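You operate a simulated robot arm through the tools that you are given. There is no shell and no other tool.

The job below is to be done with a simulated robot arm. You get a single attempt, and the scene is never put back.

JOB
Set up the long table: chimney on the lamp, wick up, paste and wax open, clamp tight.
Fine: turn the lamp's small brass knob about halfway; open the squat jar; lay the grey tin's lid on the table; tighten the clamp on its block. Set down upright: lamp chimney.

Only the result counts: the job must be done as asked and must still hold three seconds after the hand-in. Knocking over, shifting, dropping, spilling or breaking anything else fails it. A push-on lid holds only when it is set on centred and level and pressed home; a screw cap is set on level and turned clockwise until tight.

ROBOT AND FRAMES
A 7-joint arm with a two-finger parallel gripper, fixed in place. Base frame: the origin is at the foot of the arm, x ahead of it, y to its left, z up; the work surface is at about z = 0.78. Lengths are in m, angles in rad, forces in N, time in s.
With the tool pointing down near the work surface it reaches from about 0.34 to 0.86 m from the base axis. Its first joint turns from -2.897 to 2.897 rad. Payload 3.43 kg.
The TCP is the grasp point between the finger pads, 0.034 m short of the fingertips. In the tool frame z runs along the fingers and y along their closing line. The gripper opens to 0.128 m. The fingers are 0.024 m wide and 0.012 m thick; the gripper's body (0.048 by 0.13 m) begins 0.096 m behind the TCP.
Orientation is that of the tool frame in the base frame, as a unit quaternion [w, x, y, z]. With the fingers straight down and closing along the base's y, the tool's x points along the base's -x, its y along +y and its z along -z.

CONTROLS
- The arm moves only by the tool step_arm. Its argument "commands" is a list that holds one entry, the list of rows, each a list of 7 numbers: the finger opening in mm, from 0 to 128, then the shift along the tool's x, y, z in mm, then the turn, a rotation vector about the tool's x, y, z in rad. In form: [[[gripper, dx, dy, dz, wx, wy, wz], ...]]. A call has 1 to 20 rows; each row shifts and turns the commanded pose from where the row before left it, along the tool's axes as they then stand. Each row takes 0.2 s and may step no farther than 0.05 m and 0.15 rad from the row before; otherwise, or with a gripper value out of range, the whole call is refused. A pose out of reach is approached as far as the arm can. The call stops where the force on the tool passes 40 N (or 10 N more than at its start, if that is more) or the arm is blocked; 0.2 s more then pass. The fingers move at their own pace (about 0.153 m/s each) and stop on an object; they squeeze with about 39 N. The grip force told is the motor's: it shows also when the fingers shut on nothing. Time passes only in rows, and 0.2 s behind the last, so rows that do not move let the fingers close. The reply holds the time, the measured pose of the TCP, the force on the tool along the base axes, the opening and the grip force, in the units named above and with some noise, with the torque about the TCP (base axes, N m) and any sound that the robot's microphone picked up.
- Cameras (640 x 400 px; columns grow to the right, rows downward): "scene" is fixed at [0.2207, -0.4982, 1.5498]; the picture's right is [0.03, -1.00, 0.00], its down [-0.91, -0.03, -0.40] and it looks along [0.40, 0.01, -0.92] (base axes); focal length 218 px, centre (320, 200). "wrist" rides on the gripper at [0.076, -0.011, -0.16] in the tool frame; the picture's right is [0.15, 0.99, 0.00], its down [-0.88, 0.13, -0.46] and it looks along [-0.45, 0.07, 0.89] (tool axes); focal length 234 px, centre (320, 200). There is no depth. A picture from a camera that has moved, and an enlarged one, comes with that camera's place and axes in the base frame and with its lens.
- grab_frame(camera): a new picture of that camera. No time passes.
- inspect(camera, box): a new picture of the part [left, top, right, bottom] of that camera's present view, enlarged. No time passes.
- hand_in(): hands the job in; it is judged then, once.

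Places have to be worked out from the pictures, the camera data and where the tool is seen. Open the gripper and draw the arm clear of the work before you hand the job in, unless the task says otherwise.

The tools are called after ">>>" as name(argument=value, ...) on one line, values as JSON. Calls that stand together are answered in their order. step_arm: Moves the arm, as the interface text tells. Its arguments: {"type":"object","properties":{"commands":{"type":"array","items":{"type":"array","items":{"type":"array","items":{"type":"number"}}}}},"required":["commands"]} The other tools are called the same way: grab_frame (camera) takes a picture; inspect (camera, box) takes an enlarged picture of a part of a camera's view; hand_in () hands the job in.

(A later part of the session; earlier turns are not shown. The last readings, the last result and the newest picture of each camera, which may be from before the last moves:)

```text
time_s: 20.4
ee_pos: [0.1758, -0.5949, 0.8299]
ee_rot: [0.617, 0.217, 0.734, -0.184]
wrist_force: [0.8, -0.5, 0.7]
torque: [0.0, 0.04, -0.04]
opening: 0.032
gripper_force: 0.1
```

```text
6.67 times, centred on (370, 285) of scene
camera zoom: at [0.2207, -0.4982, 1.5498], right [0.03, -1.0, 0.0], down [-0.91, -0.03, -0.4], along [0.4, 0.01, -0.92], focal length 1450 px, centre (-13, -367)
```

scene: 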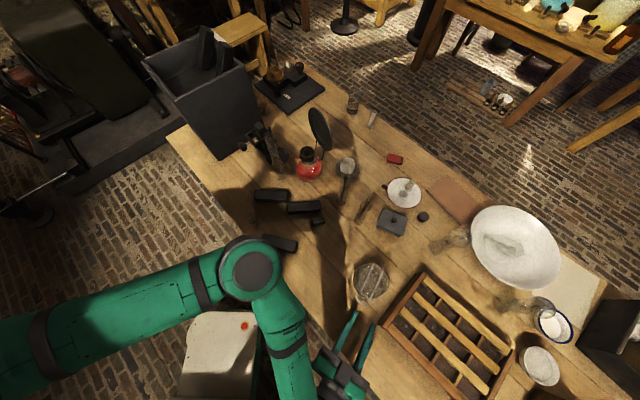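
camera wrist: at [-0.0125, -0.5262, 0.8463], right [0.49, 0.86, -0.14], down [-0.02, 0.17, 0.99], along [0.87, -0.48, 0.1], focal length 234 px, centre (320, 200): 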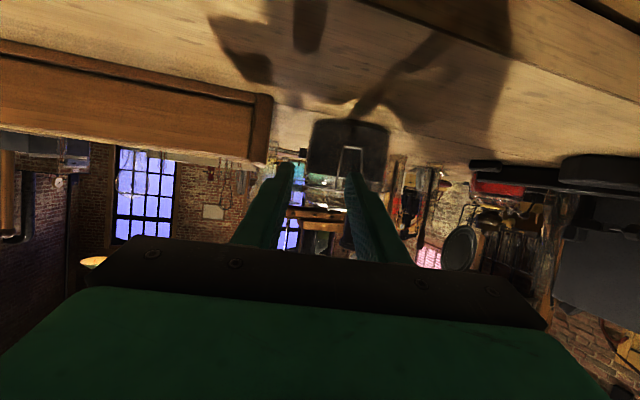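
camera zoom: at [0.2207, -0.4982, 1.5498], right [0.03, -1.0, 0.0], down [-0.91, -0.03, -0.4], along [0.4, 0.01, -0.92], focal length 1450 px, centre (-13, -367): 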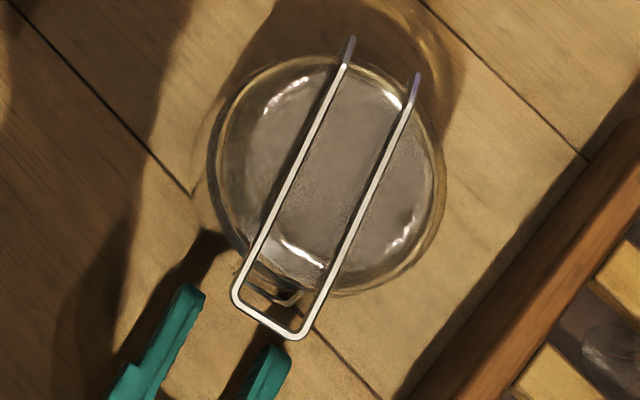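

Aligned. I narrow to 27 mm and advance 15 mm.

>>> step_arm(commands=[[[27, 0, 0, 8, 0, 0, 0], [27, 0, 0, 7, 0, 0, 0], [27, 0, 0, 0, 0, 0, 0]]])

>>> inspect(camera="wrist", box=[280, 120, 360, 195])

```text
time_s: 21.2
ee_pos: [0.1876, -0.6032, 0.8287]
ee_rot: [0.617, 0.217, 0.734, -0.183]
wrist_force: [0.5, 0.0, -0.1]
torque: [-0.01, -0.02, -0.02]
opening: 0.0269
gripper_force: 0.1
```

```text
5.33 times, centred on (320, 158) of wrist
camera zoom: at [0.0404, -0.5211, 0.7814], right [0.52, 0.84, -0.15], down [-0.18, 0.27, 0.94], along [0.84, -0.46, 0.29], focal length 1249 px, centre (320, 427)
```

zoom: 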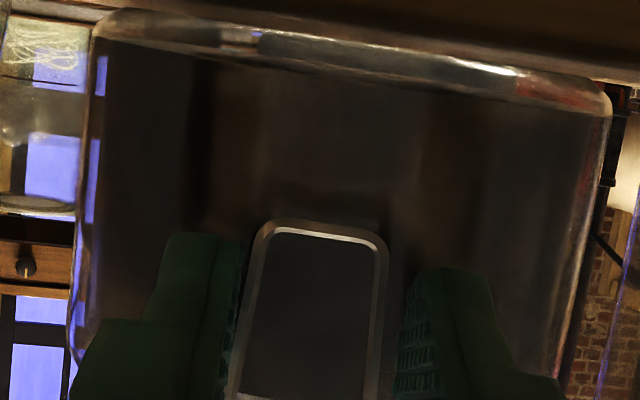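

The U is between both pads with no contact. I creep forward in 1.5-2 mm steps.

>>> step_arm(commands=[[[27, 0, 0, 2, 0, 0, 0], [27, 0, 0, 2, 0, 0, 0]]])

```text
time_s: 21.8
ee_pos: [0.1914, -0.6058, 0.8278]
ee_rot: [0.617, 0.218, 0.733, -0.184]
wrist_force: [-0.5, -0.1, -0.2]
torque: [0.01, 0.0, 0.06]
opening: 0.0268
gripper_force: 0.2
```

>>> step_arm(commands=[[[27, 0, 0, 1.5, 0, 0, 0], [27, 0, 0, 0, 0, 0, 0]]])

>>> inspect(camera="wrist", box=[280, 120, 360, 195])

```text
time_s: 22.4
ee_pos: [0.1923, -0.6061, 0.8276]
ee_rot: [0.617, 0.218, 0.734, -0.184]
wrist_force: [-0.1, -0.1, -0.3]
torque: [-0.01, -0.03, 0.02]
opening: 0.0271
gripper_force: 0.1
```

```text
5.33 times, centred on (320, 158) of wrist
camera zoom: at [0.0441, -0.5229, 0.7801], right [0.52, 0.84, -0.14], down [-0.18, 0.27, 0.95], along [0.84, -0.46, 0.29], focal length 1249 px, centre (320, 427)
```

zoom: 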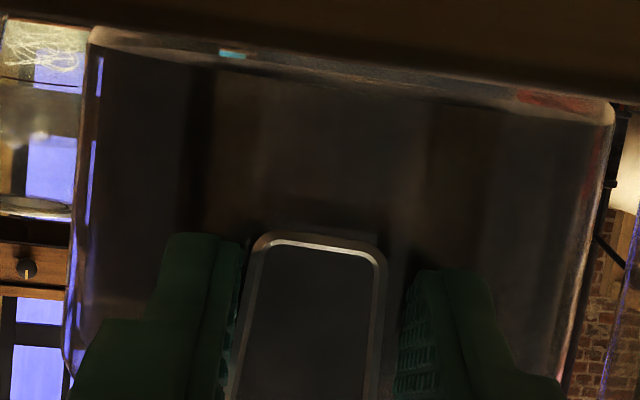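

Still no contact; I test closing on the lever here.

>>> step_arm(commands=[[[27, 0, 0, 1, 0, 0, 0], [16, 0, 0, 0, 0, 0, 0], [16, 0, 0, 0, 0, 0, 0]]])

>>> inspect(camera="wrist", box=[280, 120, 360, 195])

```text
time_s: 23.2
ee_pos: [0.1935, -0.6074, 0.8274]
ee_rot: [0.617, 0.217, 0.734, -0.183]
wrist_force: [-1.0, 1.6, 0.3]
torque: [0.0, 0.02, 0.05]
opening: 0.0167
gripper_force: 0.1
```

```text
5.33 times, centred on (320, 158) of wrist
camera zoom: at [0.045, -0.5234, 0.78], right [0.52, 0.84, -0.14], down [-0.18, 0.27, 0.95], along [0.84, -0.46, 0.29], focal length 1249 px, centre (320, 427)
```

zoom: 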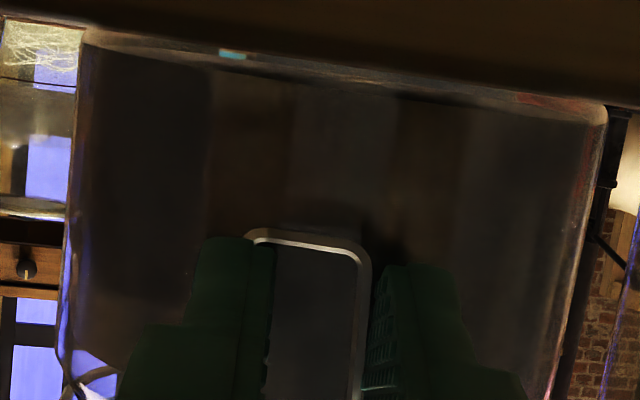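

The left fingertip slid over its leg while the right is outside its leg: I reopen, shift 1.5 mm toward -y, advance 2 mm more and close again.

>>> step_arm(commands=[[[28, 0, 0, -1, 0, 0, 0], [28, 0, -1.8, 0, 0, 0, 0], [28, 0, 0, 3, 0, 0, 0], [28, 0, 0, 0, 0, 0, 0]]])

>>> inspect(camera="wrist", box=[280, 120, 360, 195])

```text
time_s: 24.2
ee_pos: [0.1923, -0.6092, 0.8262]
ee_rot: [0.618, 0.218, 0.733, -0.184]
wrist_force: [-2.1, 3.2, 1.5]
torque: [-0.07, -0.04, 0.08]
opening: 0.0281
gripper_force: 0.9
```

```text
5.33 times, centred on (320, 158) of wrist
camera zoom: at [0.0454, -0.5259, 0.7796], right [0.52, 0.84, -0.15], down [-0.18, 0.27, 0.94], along [0.84, -0.46, 0.29], focal length 1249 px, centre (320, 427)
```

zoom: 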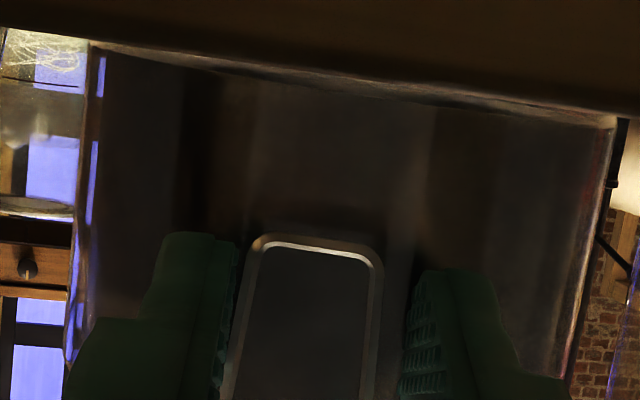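

The +y finger is touching the wall first now. I back 3 mm, yaw +0.03, shift 2.3 mm to -y, and re-advance.

>>> step_arm(commands=[[[28, 0, 0, -3, 0, 0, 0], [28, 0, -2.3, 0, -0.0296, 0, -0.005], [28, 0, 0, 2, 0, 0, 0], [28, 0, 0, 0, 0, 0, 0]]])

>>> inspect(camera="wrist", box=[280, 120, 360, 195])

```text
time_s: 25.2
ee_pos: [0.1916, -0.6101, 0.8275]
ee_rot: [0.62, 0.206, 0.737, -0.174]
wrist_force: [-0.2, 0.6, 0.0]
torque: [0.02, 0.01, -0.02]
opening: 0.0279
gripper_force: 0.0
```

```text
5.33 times, centred on (320, 158) of wrist
camera zoom: at [0.0412, -0.5317, 0.78], right [0.49, 0.86, -0.14], down [-0.19, 0.27, 0.95], along [0.85, -0.44, 0.29], focal length 1249 px, centre (320, 427)
```

zoom: 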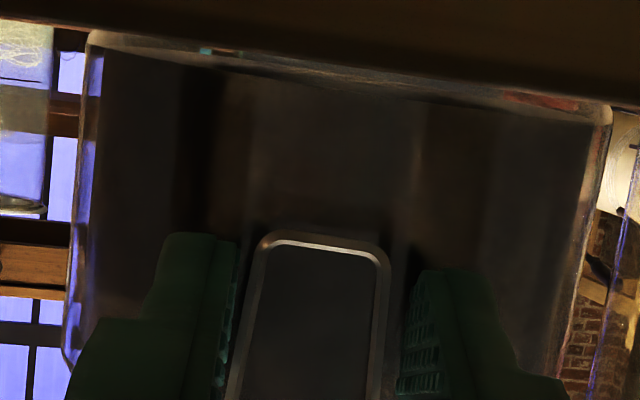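

Centred and square with no contact. I creep forward 3 mm and read the force.

>>> step_arm(commands=[[[26, 0, 0, 1.5, 0, 0, 0], [26, 0, 0, 1.5, 0, 0, 0], [26, 0, 0, 0, 0, 0, 0]]])

```text
time_s: 26.0
ee_pos: [0.1951, -0.6106, 0.8259]
ee_rot: [0.62, 0.205, 0.737, -0.173]
wrist_force: [-3.7, 2.3, 0.9]
torque: [0.02, -0.05, 0.05]
opening: 0.0263
gripper_force: 0.1
```

Both tips now rest lightly on the wall. I ease back 0.5 mm and close on the legs.

>>> step_arm(commands=[[[24, 0, 0, -0.5, 0, 0, 0], [16, 0, 0, 0, 0, 0, 0], [16, 0, 0, 0, 0, 0, 0]]])

>>> inspect(camera="wrist", box=[280, 120, 360, 195])

```text
time_s: 26.8
ee_pos: [0.1946, -0.6124, 0.8268]
ee_rot: [0.62, 0.206, 0.737, -0.175]
wrist_force: [-0.1, -1.0, 0.9]
torque: [-0.01, 0.0, 0.0]
opening: 0.0162
gripper_force: 0.2
```

```text
5.33 times, centred on (320, 158) of wrist
camera zoom: at [0.0442, -0.533, 0.7793], right [0.49, 0.86, -0.15], down [-0.19, 0.27, 0.95], along [0.85, -0.44, 0.29], focal length 1249 px, centre (320, 427)
```

zoom: 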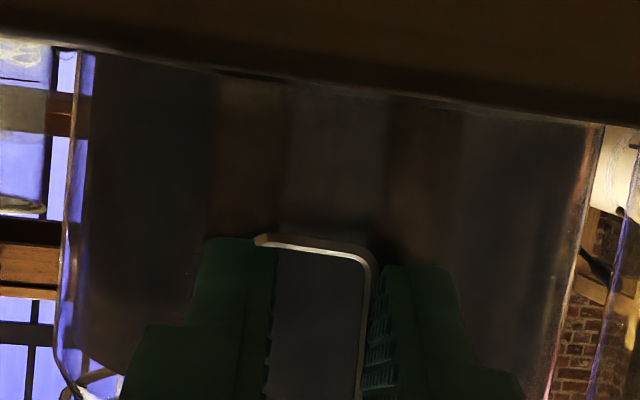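

The right finger engages its leg but the left one still rides over. I reopen, yaw a further +0.05, shift to -y and look.

>>> step_arm(commands=[[[28, 0, 0, -3, 0, 0, 0], [28, 0, -3.5, 0, -0.0493, 0, -0.0085], [28, 0, 0, 1, 0, 0, 0], [28, 0, 0, 0, 0, 0, 0]]])

>>> inspect(camera="wrist", box=[280, 120, 360, 195])

>>> inspect(camera="scene", box=[340, 255, 400, 315])

```text
time_s: 27.8
ee_pos: [0.192, -0.6128, 0.8261]
ee_rot: [0.625, 0.187, 0.742, -0.158]
wrist_force: [-0.2, 0.4, 0.2]
torque: [0.02, 0.02, -0.02]
opening: 0.028
gripper_force: 0.0
```

```text
5.33 times, centred on (320, 158) of wrist
camera zoom: at [0.0372, -0.5424, 0.7793], right [0.45, 0.88, -0.14], down [-0.2, 0.26, 0.94], along [0.87, -0.39, 0.29], focal length 1249 px, centre (320, 427)
```

zoom: 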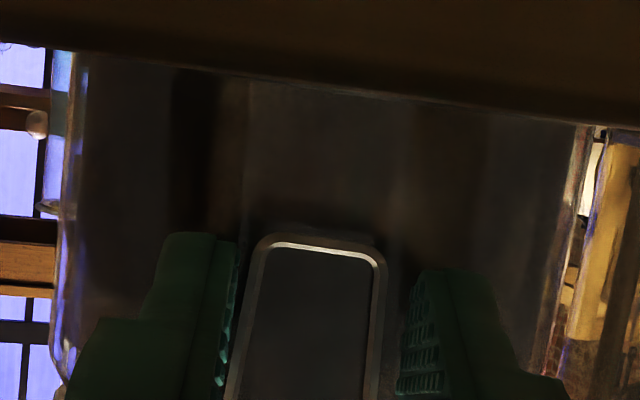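

```text
6.67 times, centred on (370, 285) of scene
camera zoom: at [0.2207, -0.4982, 1.5498], right [0.03, -1.0, 0.0], down [-0.91, -0.03, -0.4], along [0.4, 0.01, -0.92], focal length 1450 px, centre (-13, -367)
```

zoom: 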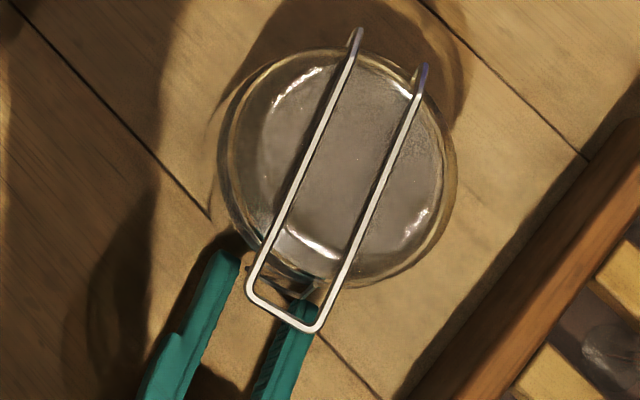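

The jar has turned slightly with my pushes; the U is centred now. I creep forward 3 mm and check contact balance.

>>> step_arm(commands=[[[26, 0, 0, 2, 0, 0, 0], [26, 0, 0, 1, 0, 0, 0], [26, 0, 0, 0, 0, 0, 0]]])

```text
time_s: 28.6
ee_pos: [0.1939, -0.6134, 0.825]
ee_rot: [0.624, 0.187, 0.742, -0.158]
wrist_force: [-0.5, -0.5, 0.1]
torque: [0.0, -0.01, 0.0]
opening: 0.0258
gripper_force: 0.0
```

>>> step_arm(commands=[[[26, 0, 0, 1.5, 0, 0, 0], [26, 0, 0, 0, 0, 0, 0]]])

>>> inspect(camera="wrist", box=[280, 120, 360, 195])

```text
time_s: 29.2
ee_pos: [0.1942, -0.6147, 0.8247]
ee_rot: [0.624, 0.187, 0.742, -0.157]
wrist_force: [-0.4, 0.5, -0.3]
torque: [0.02, -0.04, -0.01]
opening: 0.0258
gripper_force: 0.1
```

```text
5.33 times, centred on (320, 158) of wrist
camera zoom: at [0.0399, -0.5439, 0.7788], right [0.45, 0.88, -0.14], down [-0.2, 0.26, 0.95], along [0.87, -0.39, 0.29], focal length 1249 px, centre (320, 427)
```

zoom: 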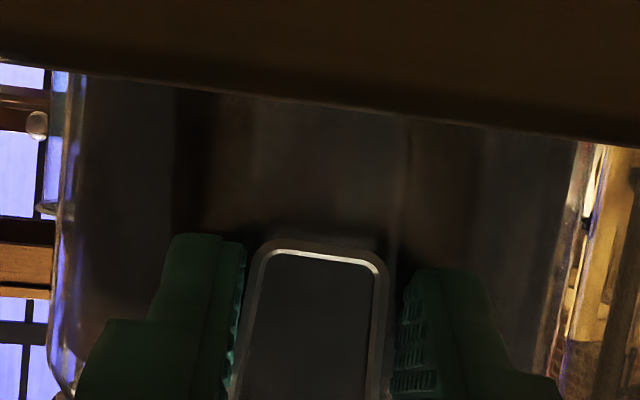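

Centred with no contact yet; another 2 mm.

>>> step_arm(commands=[[[26, 0, 0, 1, 0, 0, 0], [26, 0, 0, 1, 0, 0, 0], [26, 0, 0, 0, 0, 0, 0]]])

```text
time_s: 30.0
ee_pos: [0.1953, -0.6164, 0.8252]
ee_rot: [0.624, 0.187, 0.742, -0.158]
wrist_force: [-3.2, 2.0, 1.5]
torque: [0.01, -0.03, 0.03]
opening: 0.0262
gripper_force: 0.3
```

Balanced contact. I close on the legs now.

>>> step_arm(commands=[[[22, 0, 0, 0, 0, 0, 0], [16, 0, 0, 0, 0, 0, 0], [16, 0, 0, 0, 0, 0, 0]]])

>>> inspect(camera="wrist", box=[280, 120, 360, 195])

```text
time_s: 30.8
ee_pos: [0.1962, -0.6169, 0.824]
ee_rot: [0.624, 0.187, 0.741, -0.158]
wrist_force: [-3.6, 0.4, 0.7]
torque: [-0.03, -0.02, -0.06]
opening: 0.0172
gripper_force: 1.0
```

```text
5.33 times, centred on (320, 158) of wrist
camera zoom: at [0.0414, -0.5451, 0.7786], right [0.45, 0.88, -0.15], down [-0.2, 0.26, 0.95], along [0.87, -0.39, 0.29], focal length 1249 px, centre (320, 427)
```

zoom: 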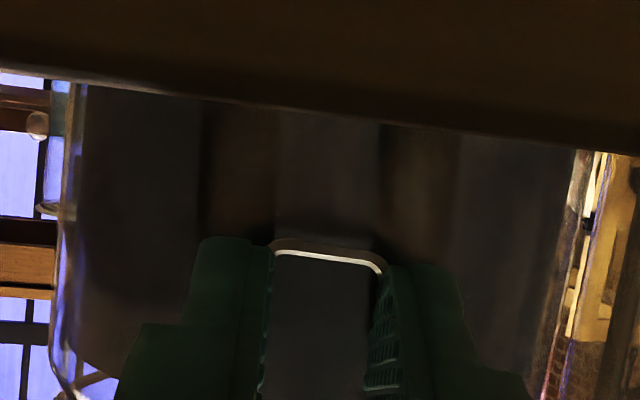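

The opening stalled near 17 mm with some force, maybe holding the legs. I command a full close to confirm.

>>> step_arm(commands=[[[10, 0, 0, 0, 0, 0, 0], [10, 0, 0, 0, 0, 0, 0]]])

>>> inspect(camera="wrist", box=[280, 120, 360, 195])

```text
time_s: 31.4
ee_pos: [0.1955, -0.6158, 0.8257]
ee_rot: [0.625, 0.187, 0.742, -0.158]
wrist_force: [-1.9, 0.8, 0.4]
torque: [0.02, 0.01, 0.0]
opening: 0.0112
gripper_force: 0.8
```

```text
5.33 times, centred on (320, 158) of wrist
camera zoom: at [0.0416, -0.5451, 0.7786], right [0.45, 0.88, -0.14], down [-0.2, 0.26, 0.95], along [0.87, -0.39, 0.29], focal length 1249 px, centre (320, 427)
```

zoom: 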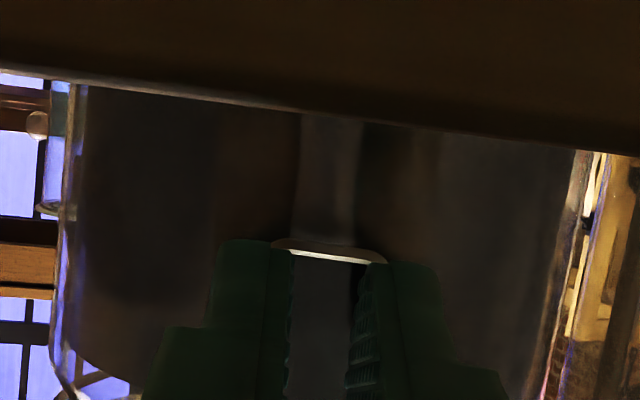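

The tips ride over the lever again, so pinching it this way is not workable and keeps nudging the jar. I back off and go up; next I will test the big wire loop that projects beyond the rim (near (0.2055,-0.622,0.882)), which is much easier to hold.

>>> step_arm(commands=[[[28, 0, 0, -2, 0, 0, 0], [40, 0, 0, -25, 0, 0, 0], [40, 0, 0, -45, 0, 0, 0], [40, -30, 0, -20, 0, 0.15, 0], [40, -30, 0, -20, 0, 0.15, 0], [40, -30, 0, -10, 0, 0.15, 0], [40, -30, 0, 0, 0, 0.15, 0], [60, -30, 0, 0, 0, 0.15, 0], [60, -20, 0, 0, 0, 0.15, 0], [60, 0, 0, 0, 0, 0.15, 0]]])

>>> grab_frame(camera="wrist")

>>> inspect(camera="scene", box=[340, 255, 400, 315])

```text
time_s: 33.6
ee_pos: [0.1636, -0.5974, 0.9934]
ee_rot: [0.168, 0.242, 0.955, -0.043]
wrist_force: [0.1, 0.5, -0.2]
torque: [0.0, 0.0, -0.02]
opening: 0.0599
gripper_force: 0.1
```

```text
taken
camera wrist: at [0.0496, -0.5491, 1.1188], right [0.35, 0.94, -0.05], down [0.65, -0.2, 0.73], along [0.67, -0.29, -0.68], focal length 234 px, centre (320, 200)
```

wrist: 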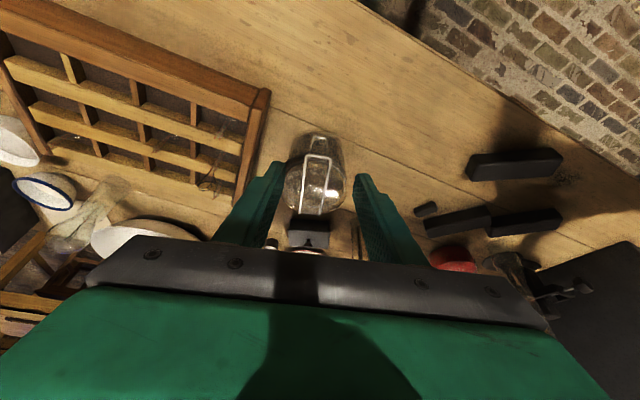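

```text
6.67 times, centred on (370, 285) of scene
camera zoom: at [0.2207, -0.4982, 1.5498], right [0.03, -1.0, 0.0], down [-0.91, -0.03, -0.4], along [0.4, 0.01, -0.92], focal length 1450 px, centre (-13, -367)
```

zoom: 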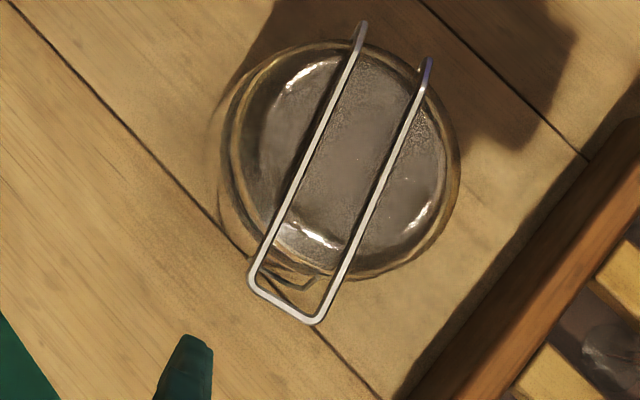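

I enlarge the wrist view on the jar from here.

>>> inspect(camera="wrist", box=[270, 120, 370, 220])

>>> inspect(camera="wrist", box=[290, 122, 350, 172])

```text
4.00 times, centred on (320, 170) of wrist
camera zoom: at [0.0496, -0.5491, 1.1188], right [0.35, 0.94, -0.05], down [0.65, -0.2, 0.73], along [0.67, -0.29, -0.68], focal length 937 px, centre (320, 320)
```

zoom: 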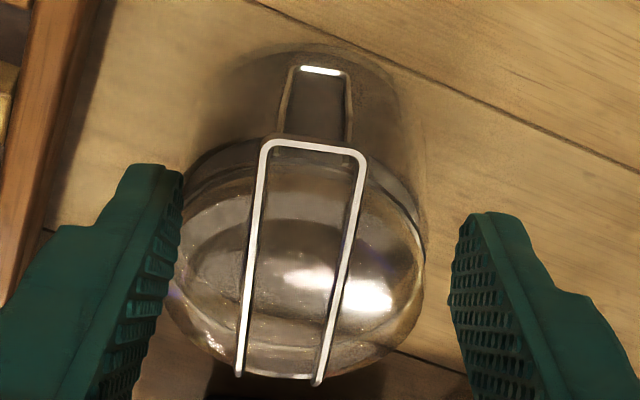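

```text
8.00 times, centred on (320, 147) of wrist
camera zoom: at [0.0496, -0.5491, 1.1188], right [0.35, 0.94, -0.05], down [0.65, -0.2, 0.73], along [0.67, -0.29, -0.68], focal length 1873 px, centre (320, 624)
```

zoom: 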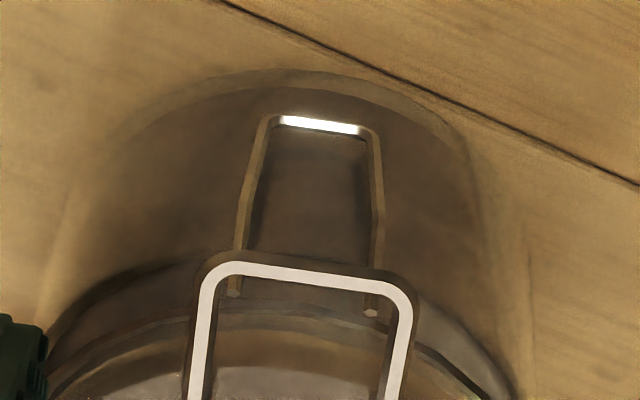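

I bring the tool vertical above the wire loop at (0.209,-0.623) and turn it 90° so the fingers can straddle the loop bar.

>>> step_arm(commands=[[[60, 0, 0, 0, 0, 0.15, 0], [60, 0, 0, 0, 0, 0.15, 0], [60, 0, 0, 0, 0, 0.05, 0], [30, -26, 0, 0, 0, 0, 0], [30, -26, 0, 0, 0, 0, 0], [30, 0, 0, 0, 0, 0, 0.142], [30, 0, 0, 0, 0, 0, 0.142], [30, 0, 0, 0, 0, 0, 0.142], [30, 0, 0, 0, 0, 0, 0.142], [30, 0, 0, 0, 0, 0, 0.142], [30, 0, 0, 0, 0, 0, 0.142], [30, 0, 0, 0, 0, 0, 0.142], [30, 0, 0, 0, 0, 0, 0.142], [30, 0, 0, 0, 0, 0, 0.142], [30, 0, 0, 0, 0, 0, 0.142], [30, 0, 0, 0, 0, 0, 0.142], [30, 0, 0, 0, 0, 0, 0]]])

>>> grab_frame(camera="wrist")

>>> grab_frame(camera="scene")

```text
time_s: 37.2
ee_pos: [0.2105, -0.6233, 0.9939]
ee_rot: [0.0, 0.858, 0.514, 0.0]
wrist_force: [-0.3, 0.5, 1.3]
torque: [0.0, 0.0, 0.01]
opening: 0.0302
gripper_force: 0.0
```

```text
taken
camera wrist: at [0.2368, -0.5517, 1.1554], right [0.94, -0.33, 0.0], down [-0.3, -0.84, 0.46], along [-0.15, -0.43, -0.89], focal length 234 px, centre (320, 200)
```

wrist: 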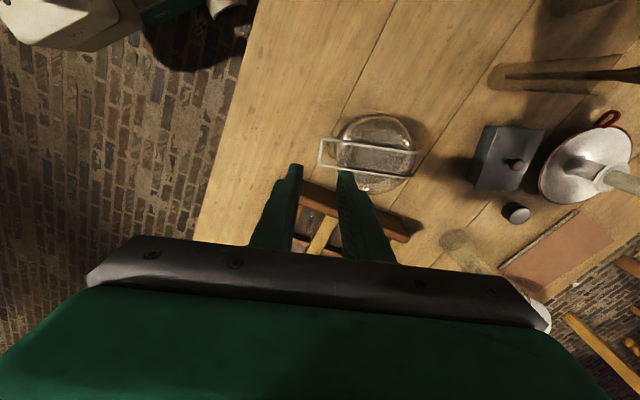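

```text
taken
```

scene: 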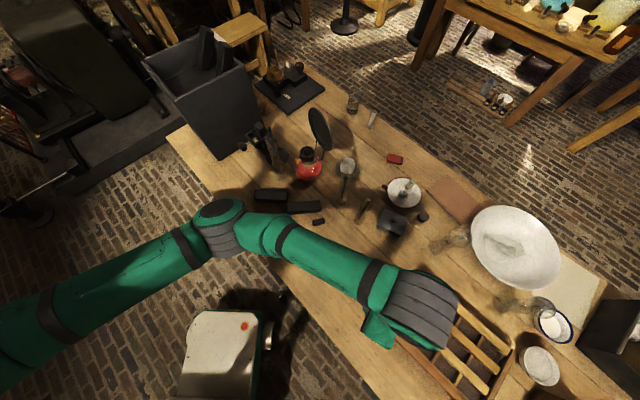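

The yaw is right. I enlarge to check the loop's alignment with the fingers.

>>> inspect(camera="wrist", box=[280, 90, 440, 220])

```text
3.08 times, centred on (360, 155) of wrist
camera zoom: at [0.2368, -0.5517, 1.1554], right [0.94, -0.33, 0.0], down [-0.3, -0.84, 0.46], along [-0.15, -0.43, -0.89], focal length 720 px, centre (197, 338)
```

zoom: 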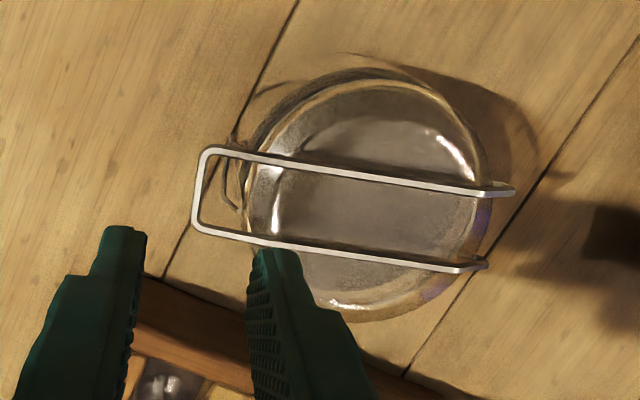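

The loop bar is at about (0.212,-0.623); I descend around it to grip height.

>>> step_arm(commands=[[[30, 0, 1, 30, 0, 0, 0], [30, 0, 0, 30, 0, 0, 0], [30, 0, 0, 0, 0, 0, 0]]])

>>> inspect(camera="wrist", box=[260, 90, 420, 220])

>>> inspect(camera="scene", box=[330, 240, 410, 310])

```text
time_s: 38.0
ee_pos: [0.2124, -0.6249, 0.935]
ee_rot: [0.001, 0.857, 0.515, 0.0]
wrist_force: [-0.6, 0.6, 0.4]
torque: [0.03, -0.03, 0.02]
opening: 0.0299
gripper_force: 0.0
```

```text
3.08 times, centred on (340, 155) of wrist
camera zoom: at [0.2384, -0.552, 1.0957], right [0.94, -0.33, 0.0], down [-0.3, -0.84, 0.46], along [-0.15, -0.43, -0.89], focal length 720 px, centre (258, 338)
```

zoom: 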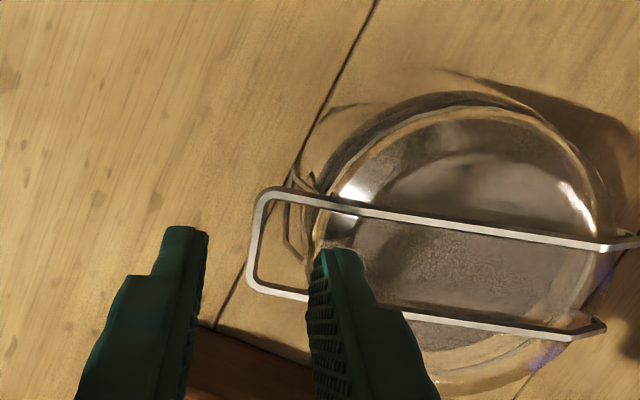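

```text
5.71 times, centred on (370, 275) of scene
camera zoom: at [0.2207, -0.4982, 1.5498], right [0.03, -1.0, 0.0], down [-0.91, -0.03, -0.4], along [0.4, 0.01, -0.92], focal length 1243 px, centre (34, -229)
```

zoom: 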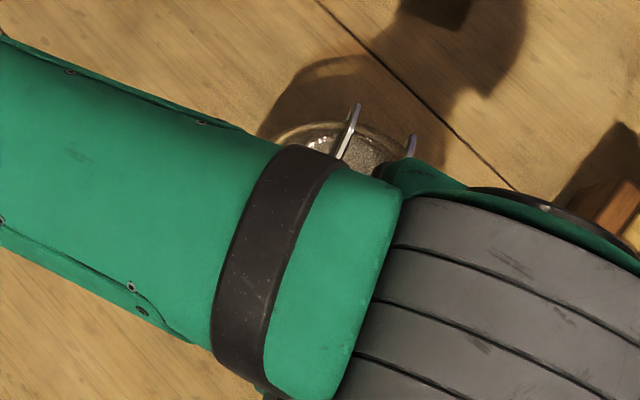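

The bar lies midway between the fingers; I shift 2 mm along tool x and lower to grip height.

>>> step_arm(commands=[[[30, 2.2, 0, 15, 0, 0, 0], [30, 0, 0, 10, 0, 0, 0], [30, 0, 0, 3, 0, 0, 0]]])

>>> inspect(camera="wrist", box=[260, 110, 400, 220])

```text
time_s: 39.0
ee_pos: [0.2128, -0.6226, 0.9109]
ee_rot: [0.004, 0.857, 0.516, -0.001]
wrist_force: [-1.0, 6.8, 19.3]
torque: [0.04, -0.36, 0.1]
opening: 0.0275
gripper_force: 0.1
stopped in row 3: the force on the tool passed its limit at 41 N (the readings are from after the stop); the commanded pose is now the measured one
```

```text
3.64 times, centred on (330, 165) of wrist
camera zoom: at [0.2398, -0.5501, 1.0713], right [0.94, -0.33, 0.0], down [-0.3, -0.84, 0.46], along [-0.15, -0.44, -0.89], focal length 852 px, centre (284, 327)
```

zoom: 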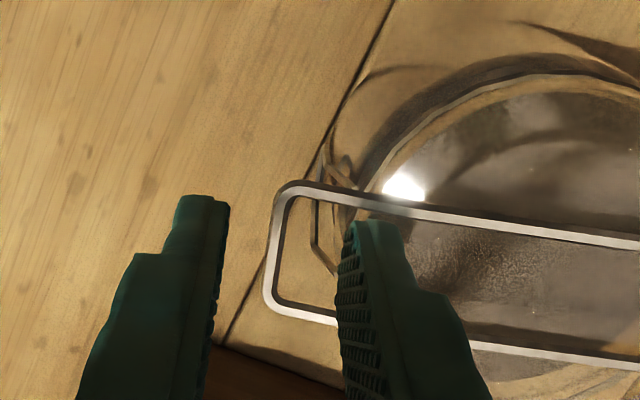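

The inner finger met the glass lid's edge. I rise at once; next the fingers must be nearly closed so the inner one fits the 13 mm gap between lid rim and loop bar.

>>> step_arm(commands=[[[30, 0, 0, -10, 0, 0, 0], [10, 0, 0, -10, 0, 0, 0], [10, 0, 0, 0, 0, 0, 0], [10, 0, 0, 0, 0, 0, 0]]])

>>> inspect(camera="wrist", box=[260, 110, 400, 220])

```text
time_s: 40.0
ee_pos: [0.2128, -0.6237, 0.9285]
ee_rot: [0.003, 0.857, 0.516, 0.0]
wrist_force: [-0.3, 0.7, -0.1]
torque: [0.0, 0.01, 0.01]
opening: 0.01
gripper_force: 0.1
```

```text
3.64 times, centred on (330, 165) of wrist
camera zoom: at [0.24, -0.551, 1.0896], right [0.94, -0.33, 0.0], down [-0.3, -0.84, 0.46], along [-0.15, -0.43, -0.89], focal length 852 px, centre (284, 327)
```

zoom: 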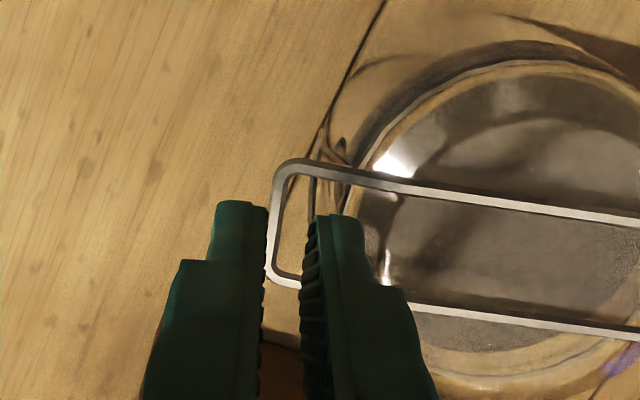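

The bar lies ~2 mm to the outer side of the finger centre. I shift -2.3 mm in y, -1.5 mm in x and descend carefully.

>>> step_arm(commands=[[[10, -1.5, -2.3, 0, 0, 0, 0], [10, 0, 0, 10, 0, 0, 0], [10, 0, 0, 5, 0, 0, 0], [10, 0, 0, 0, 0, 0, 0]]])

>>> inspect(camera="wrist", box=[260, 110, 400, 220])

```text
time_s: 41.0
ee_pos: [0.2124, -0.6248, 0.9147]
ee_rot: [0.002, 0.857, 0.516, -0.001]
wrist_force: [0.1, -0.2, -0.4]
torque: [0.03, -0.07, -0.04]
opening: 0.0099
gripper_force: 0.1
```

```text
3.64 times, centred on (330, 165) of wrist
camera zoom: at [0.2382, -0.5512, 1.0744], right [0.94, -0.33, 0.0], down [-0.3, -0.84, 0.46], along [-0.15, -0.43, -0.89], focal length 852 px, centre (284, 327)
```

zoom: 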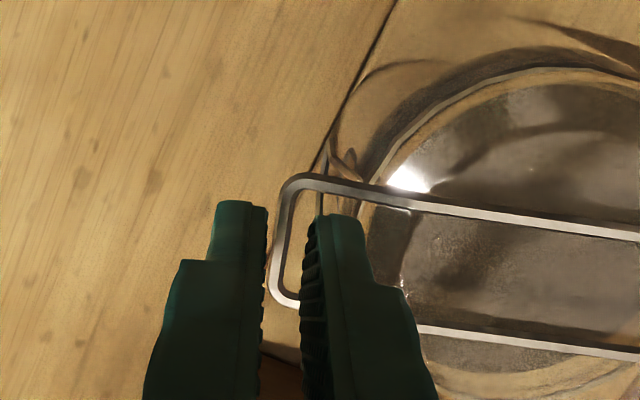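

The bar is between the pads and both arms are clear. I descend 9 mm more.

>>> step_arm(commands=[[[10, 0, 0, 5, 0, 0, 0], [10, 0, 0, 4, 0, 0, 0], [10, 0, 0, 0, 0, 0, 0]]])

>>> inspect(camera="wrist", box=[260, 110, 400, 220])

```text
time_s: 41.8
ee_pos: [0.2118, -0.6243, 0.9056]
ee_rot: [0.002, 0.856, 0.516, 0.0]
wrist_force: [-0.5, -0.8, -0.3]
torque: [0.04, -0.02, 0.02]
opening: 0.0097
gripper_force: 0.0
```

```text
3.64 times, centred on (330, 165) of wrist
camera zoom: at [0.2381, -0.5506, 1.0649], right [0.94, -0.33, 0.0], down [-0.3, -0.84, 0.46], along [-0.15, -0.43, -0.89], focal length 852 px, centre (284, 327)
```

zoom: 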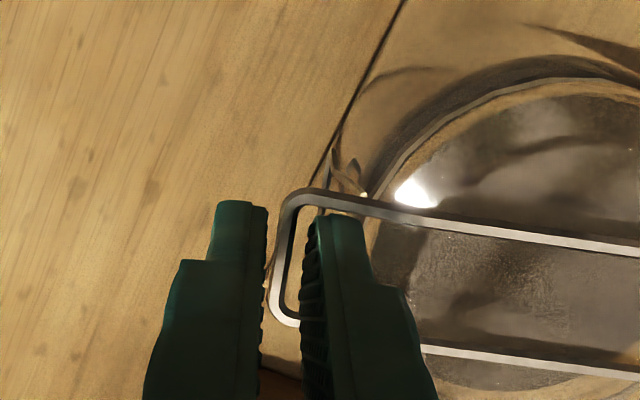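

No contact; tips are now just below the bar. I close on it.

>>> step_arm(commands=[[[0, 0, 0, 1, 0, 0, 0], [0, 0, 0, 0, 0, 0, 0], [0, 0, 0, 0, 0, 0, 0]]])

```text
time_s: 42.6
ee_pos: [0.2116, -0.6235, 0.9032]
ee_rot: [0.003, 0.856, 0.516, 0.0]
wrist_force: [1.3, 2.3, 6.8]
torque: [0.18, -0.11, -0.2]
opening: 0.0048
gripper_force: 39.1
```

The bar is held (4.8 mm). I try a gentle 3 mm lift to see whether it moves freely.

>>> step_arm(commands=[[[0, 0, 0, -1.5, 0, 0, 0], [0, 0, 0, -1.5, 0, 0, 0], [0, 0, 0, 0, 0, 0, 0]]])

>>> inspect(camera="wrist", box=[260, 110, 400, 220])

```text
time_s: 43.4
ee_pos: [0.2115, -0.6245, 0.9075]
ee_rot: [0.003, 0.857, 0.516, 0.0]
wrist_force: [3.2, -0.9, -0.1]
torque: [-0.02, -0.12, 0.04]
opening: 0.0048
gripper_force: 39.1
```

```text
3.64 times, centred on (330, 165) of wrist
camera zoom: at [0.2377, -0.5508, 1.0673], right [0.94, -0.33, 0.0], down [-0.3, -0.84, 0.46], along [-0.15, -0.43, -0.89], focal length 852 px, centre (284, 327)
```

zoom: 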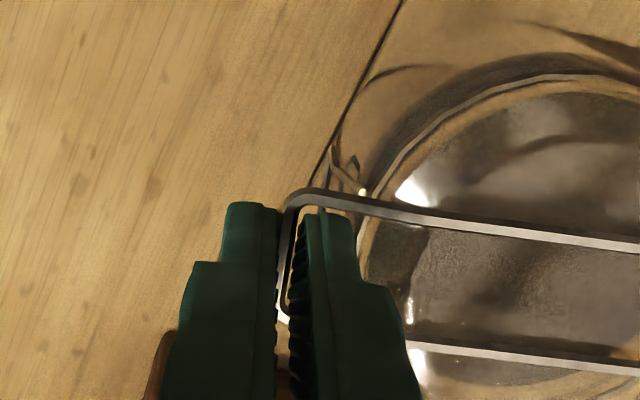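

It lifts with almost no force. I lift 10 mm more and look.

>>> step_arm(commands=[[[0, 0, 0.3, -5, 0, 0, 0], [0, 0, 0.5, -5, 0, 0, 0], [0, 0, 0, 0, 0, 0, 0]]])

>>> inspect(camera="wrist", box=[260, 90, 420, 220])

>>> inspect(camera="scene", box=[340, 240, 420, 310])

```text
time_s: 44.2
ee_pos: [0.2107, -0.6252, 0.9175]
ee_rot: [0.003, 0.857, 0.515, -0.001]
wrist_force: [2.8, -1.9, 0.3]
torque: [0.04, -0.11, -0.01]
opening: 0.005
gripper_force: 39.2
```

```text
3.08 times, centred on (340, 155) of wrist
camera zoom: at [0.2381, -0.551, 1.0774], right [0.94, -0.33, 0.0], down [-0.3, -0.84, 0.46], along [-0.15, -0.43, -0.89], focal length 720 px, centre (258, 338)
```

zoom: 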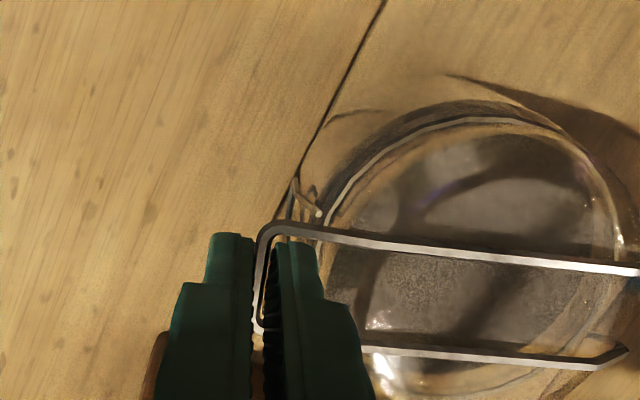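

```text
5.71 times, centred on (380, 275) of scene
camera zoom: at [0.2207, -0.4982, 1.5498], right [0.03, -1.0, 0.0], down [-0.91, -0.03, -0.4], along [0.4, 0.01, -0.92], focal length 1243 px, centre (-23, -229)
```

zoom: 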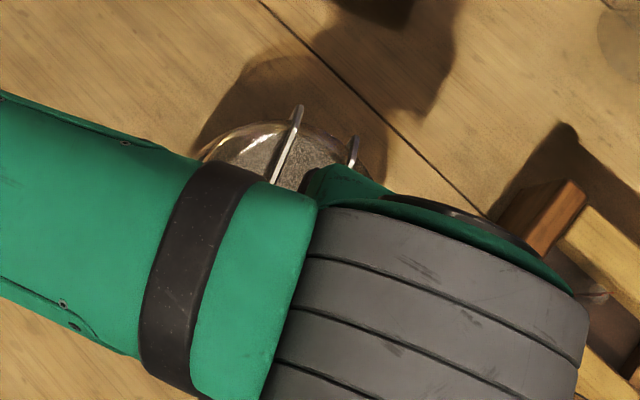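

The bail (apparently with the lid) comes up freely. I continue along the arc around the rear hinge, radius ~0.12 m, to about 35°.

>>> step_arm(commands=[[[0, 0, 1.7, -7.1, 0, 0, 0], [0, 0, 1.7, -7.1, 0, 0, 0], [0, 0, 3.3, -8.3, 0, 0, 0], [0, 0, 3.3, -8.3, 0, 0, 0], [0, 0, 4.4, -7.7, 0, 0, 0], [0, 0, 4.5, -7.7, 0, 0, 0], [0, 0, 0, 0, 0, 0, 0]]])

>>> inspect(camera="wrist", box=[240, 50, 440, 220])

```text
time_s: 45.8
ee_pos: [0.2279, -0.6326, 0.9641]
ee_rot: [0.003, 0.857, 0.515, -0.001]
wrist_force: [-3.7, -1.9, 1.3]
torque: [-0.12, 0.16, -0.11]
opening: 0.0052
gripper_force: 38.4
```

```text
2.35 times, centred on (340, 135) of wrist
camera zoom: at [0.2539, -0.5592, 1.1238], right [0.94, -0.33, 0.0], down [-0.3, -0.84, 0.46], along [-0.15, -0.43, -0.89], focal length 551 px, centre (273, 353)
```

zoom: 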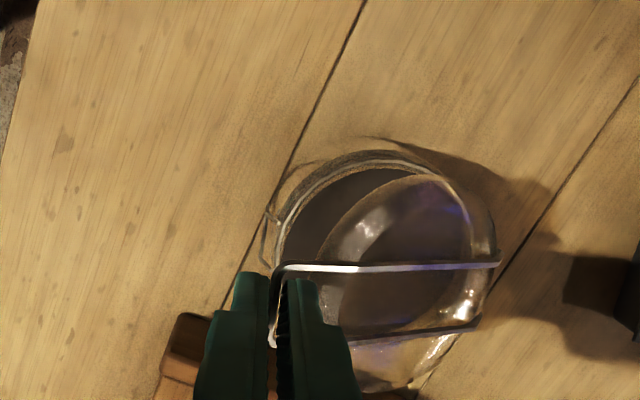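

The lid swings open with the bail. I continue the arc toward vertical.

>>> step_arm(commands=[[[0, 0, 5.5, -7, 0, 0, 0], [0, 0, 5.6, -6.9, 0, 0, 0], [0, 0, 6.5, -6.1, 0, 0, 0], [0, 0, 6.6, -6, 0, 0, 0], [0, 0, 7.4, -5, 0, 0, 0], [0, 0, 7.4, -5, 0, 0, 0], [0, 0, 8, -3.9, 0, 0, 0], [0, 0, 8.1, -3.8, 0, 0, 0], [0, 0, 0, 0, 0, 0, 0]]])

>>> inspect(camera="wrist", box=[240, 50, 440, 220])

>>> inspect(camera="scene", box=[320, 220, 440, 320])

```text
time_s: 47.8
ee_pos: [0.2762, -0.657, 1.0068]
ee_rot: [0.003, 0.857, 0.515, -0.001]
wrist_force: [-4.3, 1.2, 7.9]
torque: [-0.22, 0.26, -0.04]
opening: 0.005
gripper_force: 39.3
```

```text
2.35 times, centred on (340, 135) of wrist
camera zoom: at [0.3026, -0.5844, 1.1677], right [0.94, -0.33, 0.0], down [-0.3, -0.84, 0.46], along [-0.15, -0.44, -0.89], focal length 551 px, centre (273, 353)
```

zoom: 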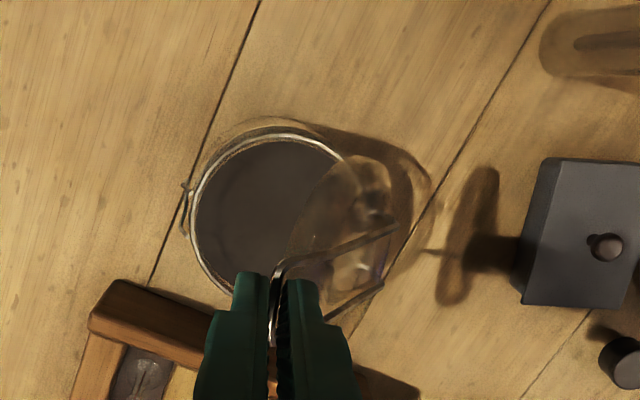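

```text
4.00 times, centred on (380, 270) of scene
camera zoom: at [0.2207, -0.4982, 1.5498], right [0.03, -1.0, 0.0], down [-0.91, -0.03, -0.4], along [0.4, 0.01, -0.92], focal length 870 px, centre (80, -80)
```

zoom: 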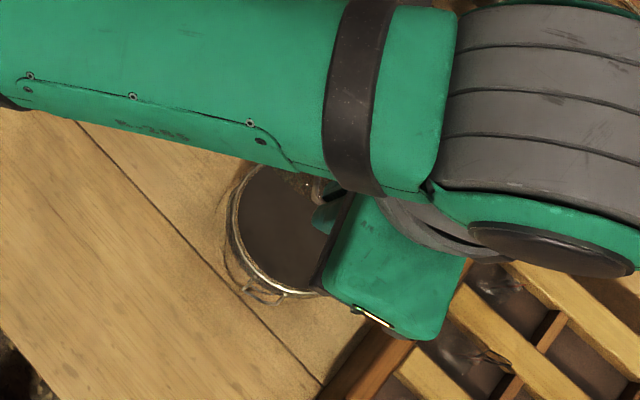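

The lid stands about 65° open. I continue past vertical, correcting slightly for the felt upward force.

>>> step_arm(commands=[[[0, 0, 8, -4.5, 0, 0, 0], [0, 0, 8.5, -3.6, 0, 0, 0], [0, 0, 8.8, -2.3, 0, 0, 0], [0, 0, 8.9, -1.3, 0, 0, 0], [0, 0, 0, 0, 0, 0, 0]]])

>>> inspect(camera="wrist", box=[200, 50, 440, 220])

```text
time_s: 49.0
ee_pos: [0.3067, -0.6743, 1.0208]
ee_rot: [0.003, 0.857, 0.515, -0.001]
wrist_force: [-2.6, 3.2, 21.7]
torque: [0.69, -0.2, 0.05]
opening: 0.005
gripper_force: 38.9
```

```text
2.35 times, centred on (320, 135) of wrist
camera zoom: at [0.3331, -0.6009, 1.1813], right [0.94, -0.33, 0.0], down [-0.3, -0.84, 0.46], along [-0.15, -0.44, -0.89], focal length 551 px, centre (320, 353)
```

zoom: 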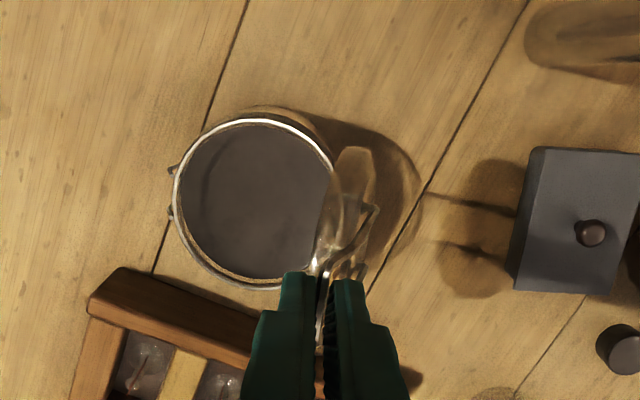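

The hand is pressing down on the bail (22 N), so the true arc is a bit higher. I raise a few mm while moving on a little.

>>> step_arm(commands=[[[0, 0, 2, -3, 0, 0, 0], [0, 0, 2, -2, 0, 0, 0], [0, 0, 0, 0, 0, 0, 0]]])

```text
time_s: 49.8
ee_pos: [0.3112, -0.6761, 1.0231]
ee_rot: [0.003, 0.857, 0.516, -0.001]
wrist_force: [0.4, -1.0, -5.4]
torque: [0.0, 0.03, 0.05]
opening: 0.0052
gripper_force: 38.8
```

Now nearly balanced, lid close to vertical. I continue past vertical in small steps.

>>> step_arm(commands=[[[0, 0, 6, 0.7, 0, 0, 0], [0, 0, 7, 0.4, 0, 0, 0], [0, 0, 7, 0.9, 0, 0, 0], [0, 0, 0, 0, 0, 0, 0]]])

>>> inspect(camera="wrist", box=[200, 50, 440, 220])

```text
time_s: 50.8
ee_pos: [0.329, -0.6859, 1.0231]
ee_rot: [0.003, 0.857, 0.516, 0.0]
wrist_force: [1.9, 2.9, 7.5]
torque: [0.32, -0.19, -0.09]
opening: 0.0048
gripper_force: 39.2
```

```text
2.35 times, centred on (320, 135) of wrist
camera zoom: at [0.355, -0.6128, 1.1832], right [0.94, -0.33, 0.0], down [-0.3, -0.84, 0.46], along [-0.15, -0.44, -0.89], focal length 551 px, centre (320, 353)
```

zoom: 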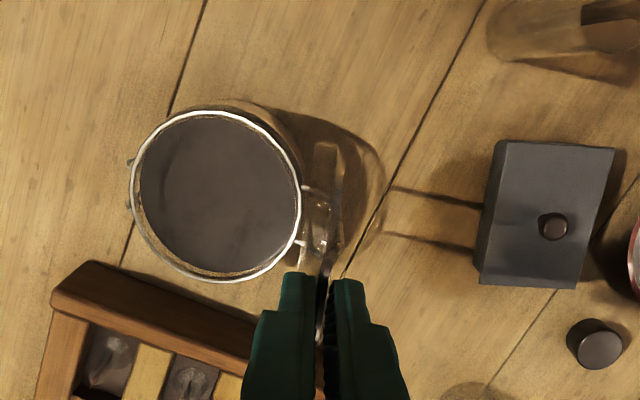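

The lid is past vertical now. I continue a bit more, watching for the end stop.

>>> step_arm(commands=[[[0, 0, 6, 0, 0, 0, 0], [0, 0, 7, 1.2, 0, 0, 0], [0, 0, 7, 1.8, 0, 0, 0], [0, 0, 0, 0, 0, 0, 0]]])

>>> inspect(camera="wrist", box=[200, 50, 440, 220])

```text
time_s: 51.8
ee_pos: [0.3462, -0.6946, 1.0203]
ee_rot: [0.004, 0.857, 0.515, -0.001]
wrist_force: [1.9, -3.2, 15.7]
torque: [0.28, -0.23, -0.04]
opening: 0.0048
gripper_force: 39.4
```

```text
2.35 times, centred on (320, 135) of wrist
camera zoom: at [0.3721, -0.6218, 1.1806], right [0.94, -0.33, 0.0], down [-0.3, -0.84, 0.46], along [-0.15, -0.44, -0.89], focal length 551 px, centre (320, 353)
```

zoom: 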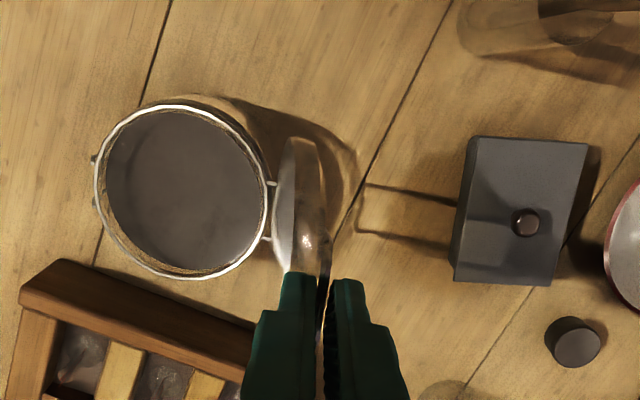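

The lid leans back past vertical, with 16 N up on the hand (radius slightly larger). I go on with a small raise.

>>> step_arm(commands=[[[0, 0, 5, -1, 0, 0, 0], [0, 0, 6, 0.8, 0, 0, 0], [0, 0, 6, 1.5, 0, 0, 0], [0, 0, 0, 0, 0, 0, 0]]])

>>> inspect(camera="wrist", box=[200, 50, 440, 220])

```text
time_s: 52.8
ee_pos: [0.3612, -0.7029, 1.0168]
ee_rot: [0.003, 0.857, 0.516, -0.001]
wrist_force: [-1.3, 1.0, -6.6]
torque: [0.09, -0.09, -0.02]
opening: 0.005
gripper_force: 38.8
```

```text
2.35 times, centred on (320, 135) of wrist
camera zoom: at [0.387, -0.6301, 1.1772], right [0.94, -0.33, 0.0], down [-0.3, -0.84, 0.46], along [-0.15, -0.43, -0.89], focal length 551 px, centre (320, 353)
```

zoom: 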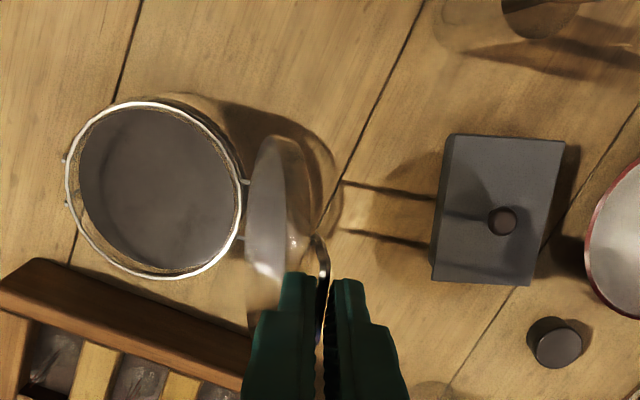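

About 20-25° past vertical. I lower it a little further back under control.

>>> step_arm(commands=[[[0, 0, 6, 2.3, 0, 0, 0], [0, 0, 6, 2.9, 0, 0, 0], [0, 0, 6, 3.3, 0, 0, 0], [0, 0, 0, 0, 0, 0, 0]]])

>>> inspect(camera="wrist", box=[200, 50, 440, 220])

```text
time_s: 53.8
ee_pos: [0.3772, -0.7115, 1.0127]
ee_rot: [0.005, 0.857, 0.516, -0.001]
wrist_force: [3.4, -0.6, 21.4]
torque: [0.38, -0.32, -0.08]
opening: 0.0049
gripper_force: 38.8
```

```text
2.35 times, centred on (320, 135) of wrist
camera zoom: at [0.4033, -0.6378, 1.1721], right [0.94, -0.33, 0.01], down [-0.3, -0.83, 0.46], along [-0.15, -0.44, -0.89], focal length 551 px, centre (320, 353)
```

zoom: 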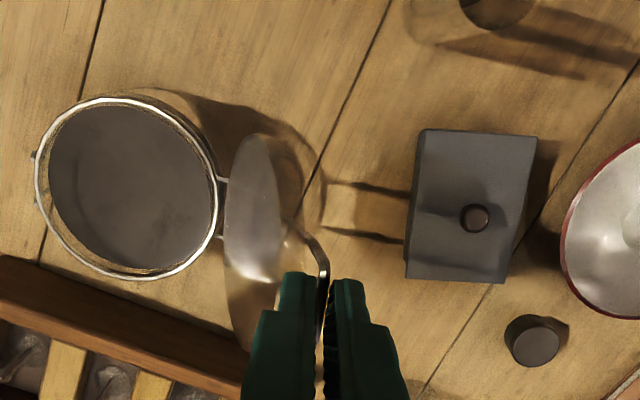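

The lid is ~30° past vertical, and the hand presses at 21 N; I relieve that by 2 mm and read.

>>> step_arm(commands=[[[0, 0, 0, -2, 0, 0, 0], [0, 0, 0, 0, 0, 0, 0]]])

```text
time_s: 54.4
ee_pos: [0.3775, -0.7117, 1.0129]
ee_rot: [0.004, 0.857, 0.516, -0.001]
wrist_force: [2.9, -1.6, 20.8]
torque: [0.05, -0.16, -0.04]
opening: 0.005
gripper_force: 39.2
```

Barely changed; another 3 mm up.

>>> step_arm(commands=[[[0, 0, 0, -3, 0, 0, 0], [0, 0, 0, 0, 0, 0, 0]]])

```text
time_s: 55.0
ee_pos: [0.3745, -0.7118, 1.0128]
ee_rot: [0.001, 0.857, 0.515, -0.001]
wrist_force: [-3.6, 0.2, -1.3]
torque: [-0.17, 0.22, 0.04]
opening: 0.0047
gripper_force: 38.7
```

Balanced now. I open the fingers slightly; the far finger will still support the lid if it wants to fall back.

>>> step_arm(commands=[[[12, 0, 0, 0, 0, 0, 0], [12, 0, 0, 0, 0, 0, 0], [12, 0, 0, 0, 0, 0, 0]]])

>>> inspect(camera="wrist", box=[200, 50, 440, 220])

```text
time_s: 55.8
ee_pos: [0.3762, -0.7121, 1.014]
ee_rot: [0.003, 0.857, 0.516, 0.0]
wrist_force: [-2.0, 0.4, -0.8]
torque: [0.06, 0.04, 0.0]
opening: 0.0132
gripper_force: 1.8
```

```text
2.35 times, centred on (320, 135) of wrist
camera zoom: at [0.4025, -0.6386, 1.1745], right [0.94, -0.33, 0.0], down [-0.3, -0.84, 0.46], along [-0.15, -0.43, -0.89], focal length 551 px, centre (320, 353)
```

zoom: 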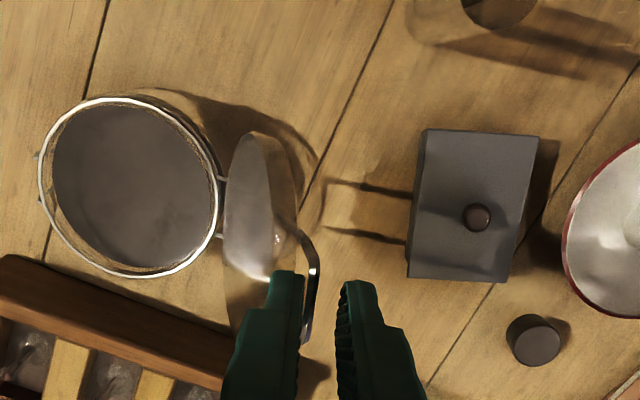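

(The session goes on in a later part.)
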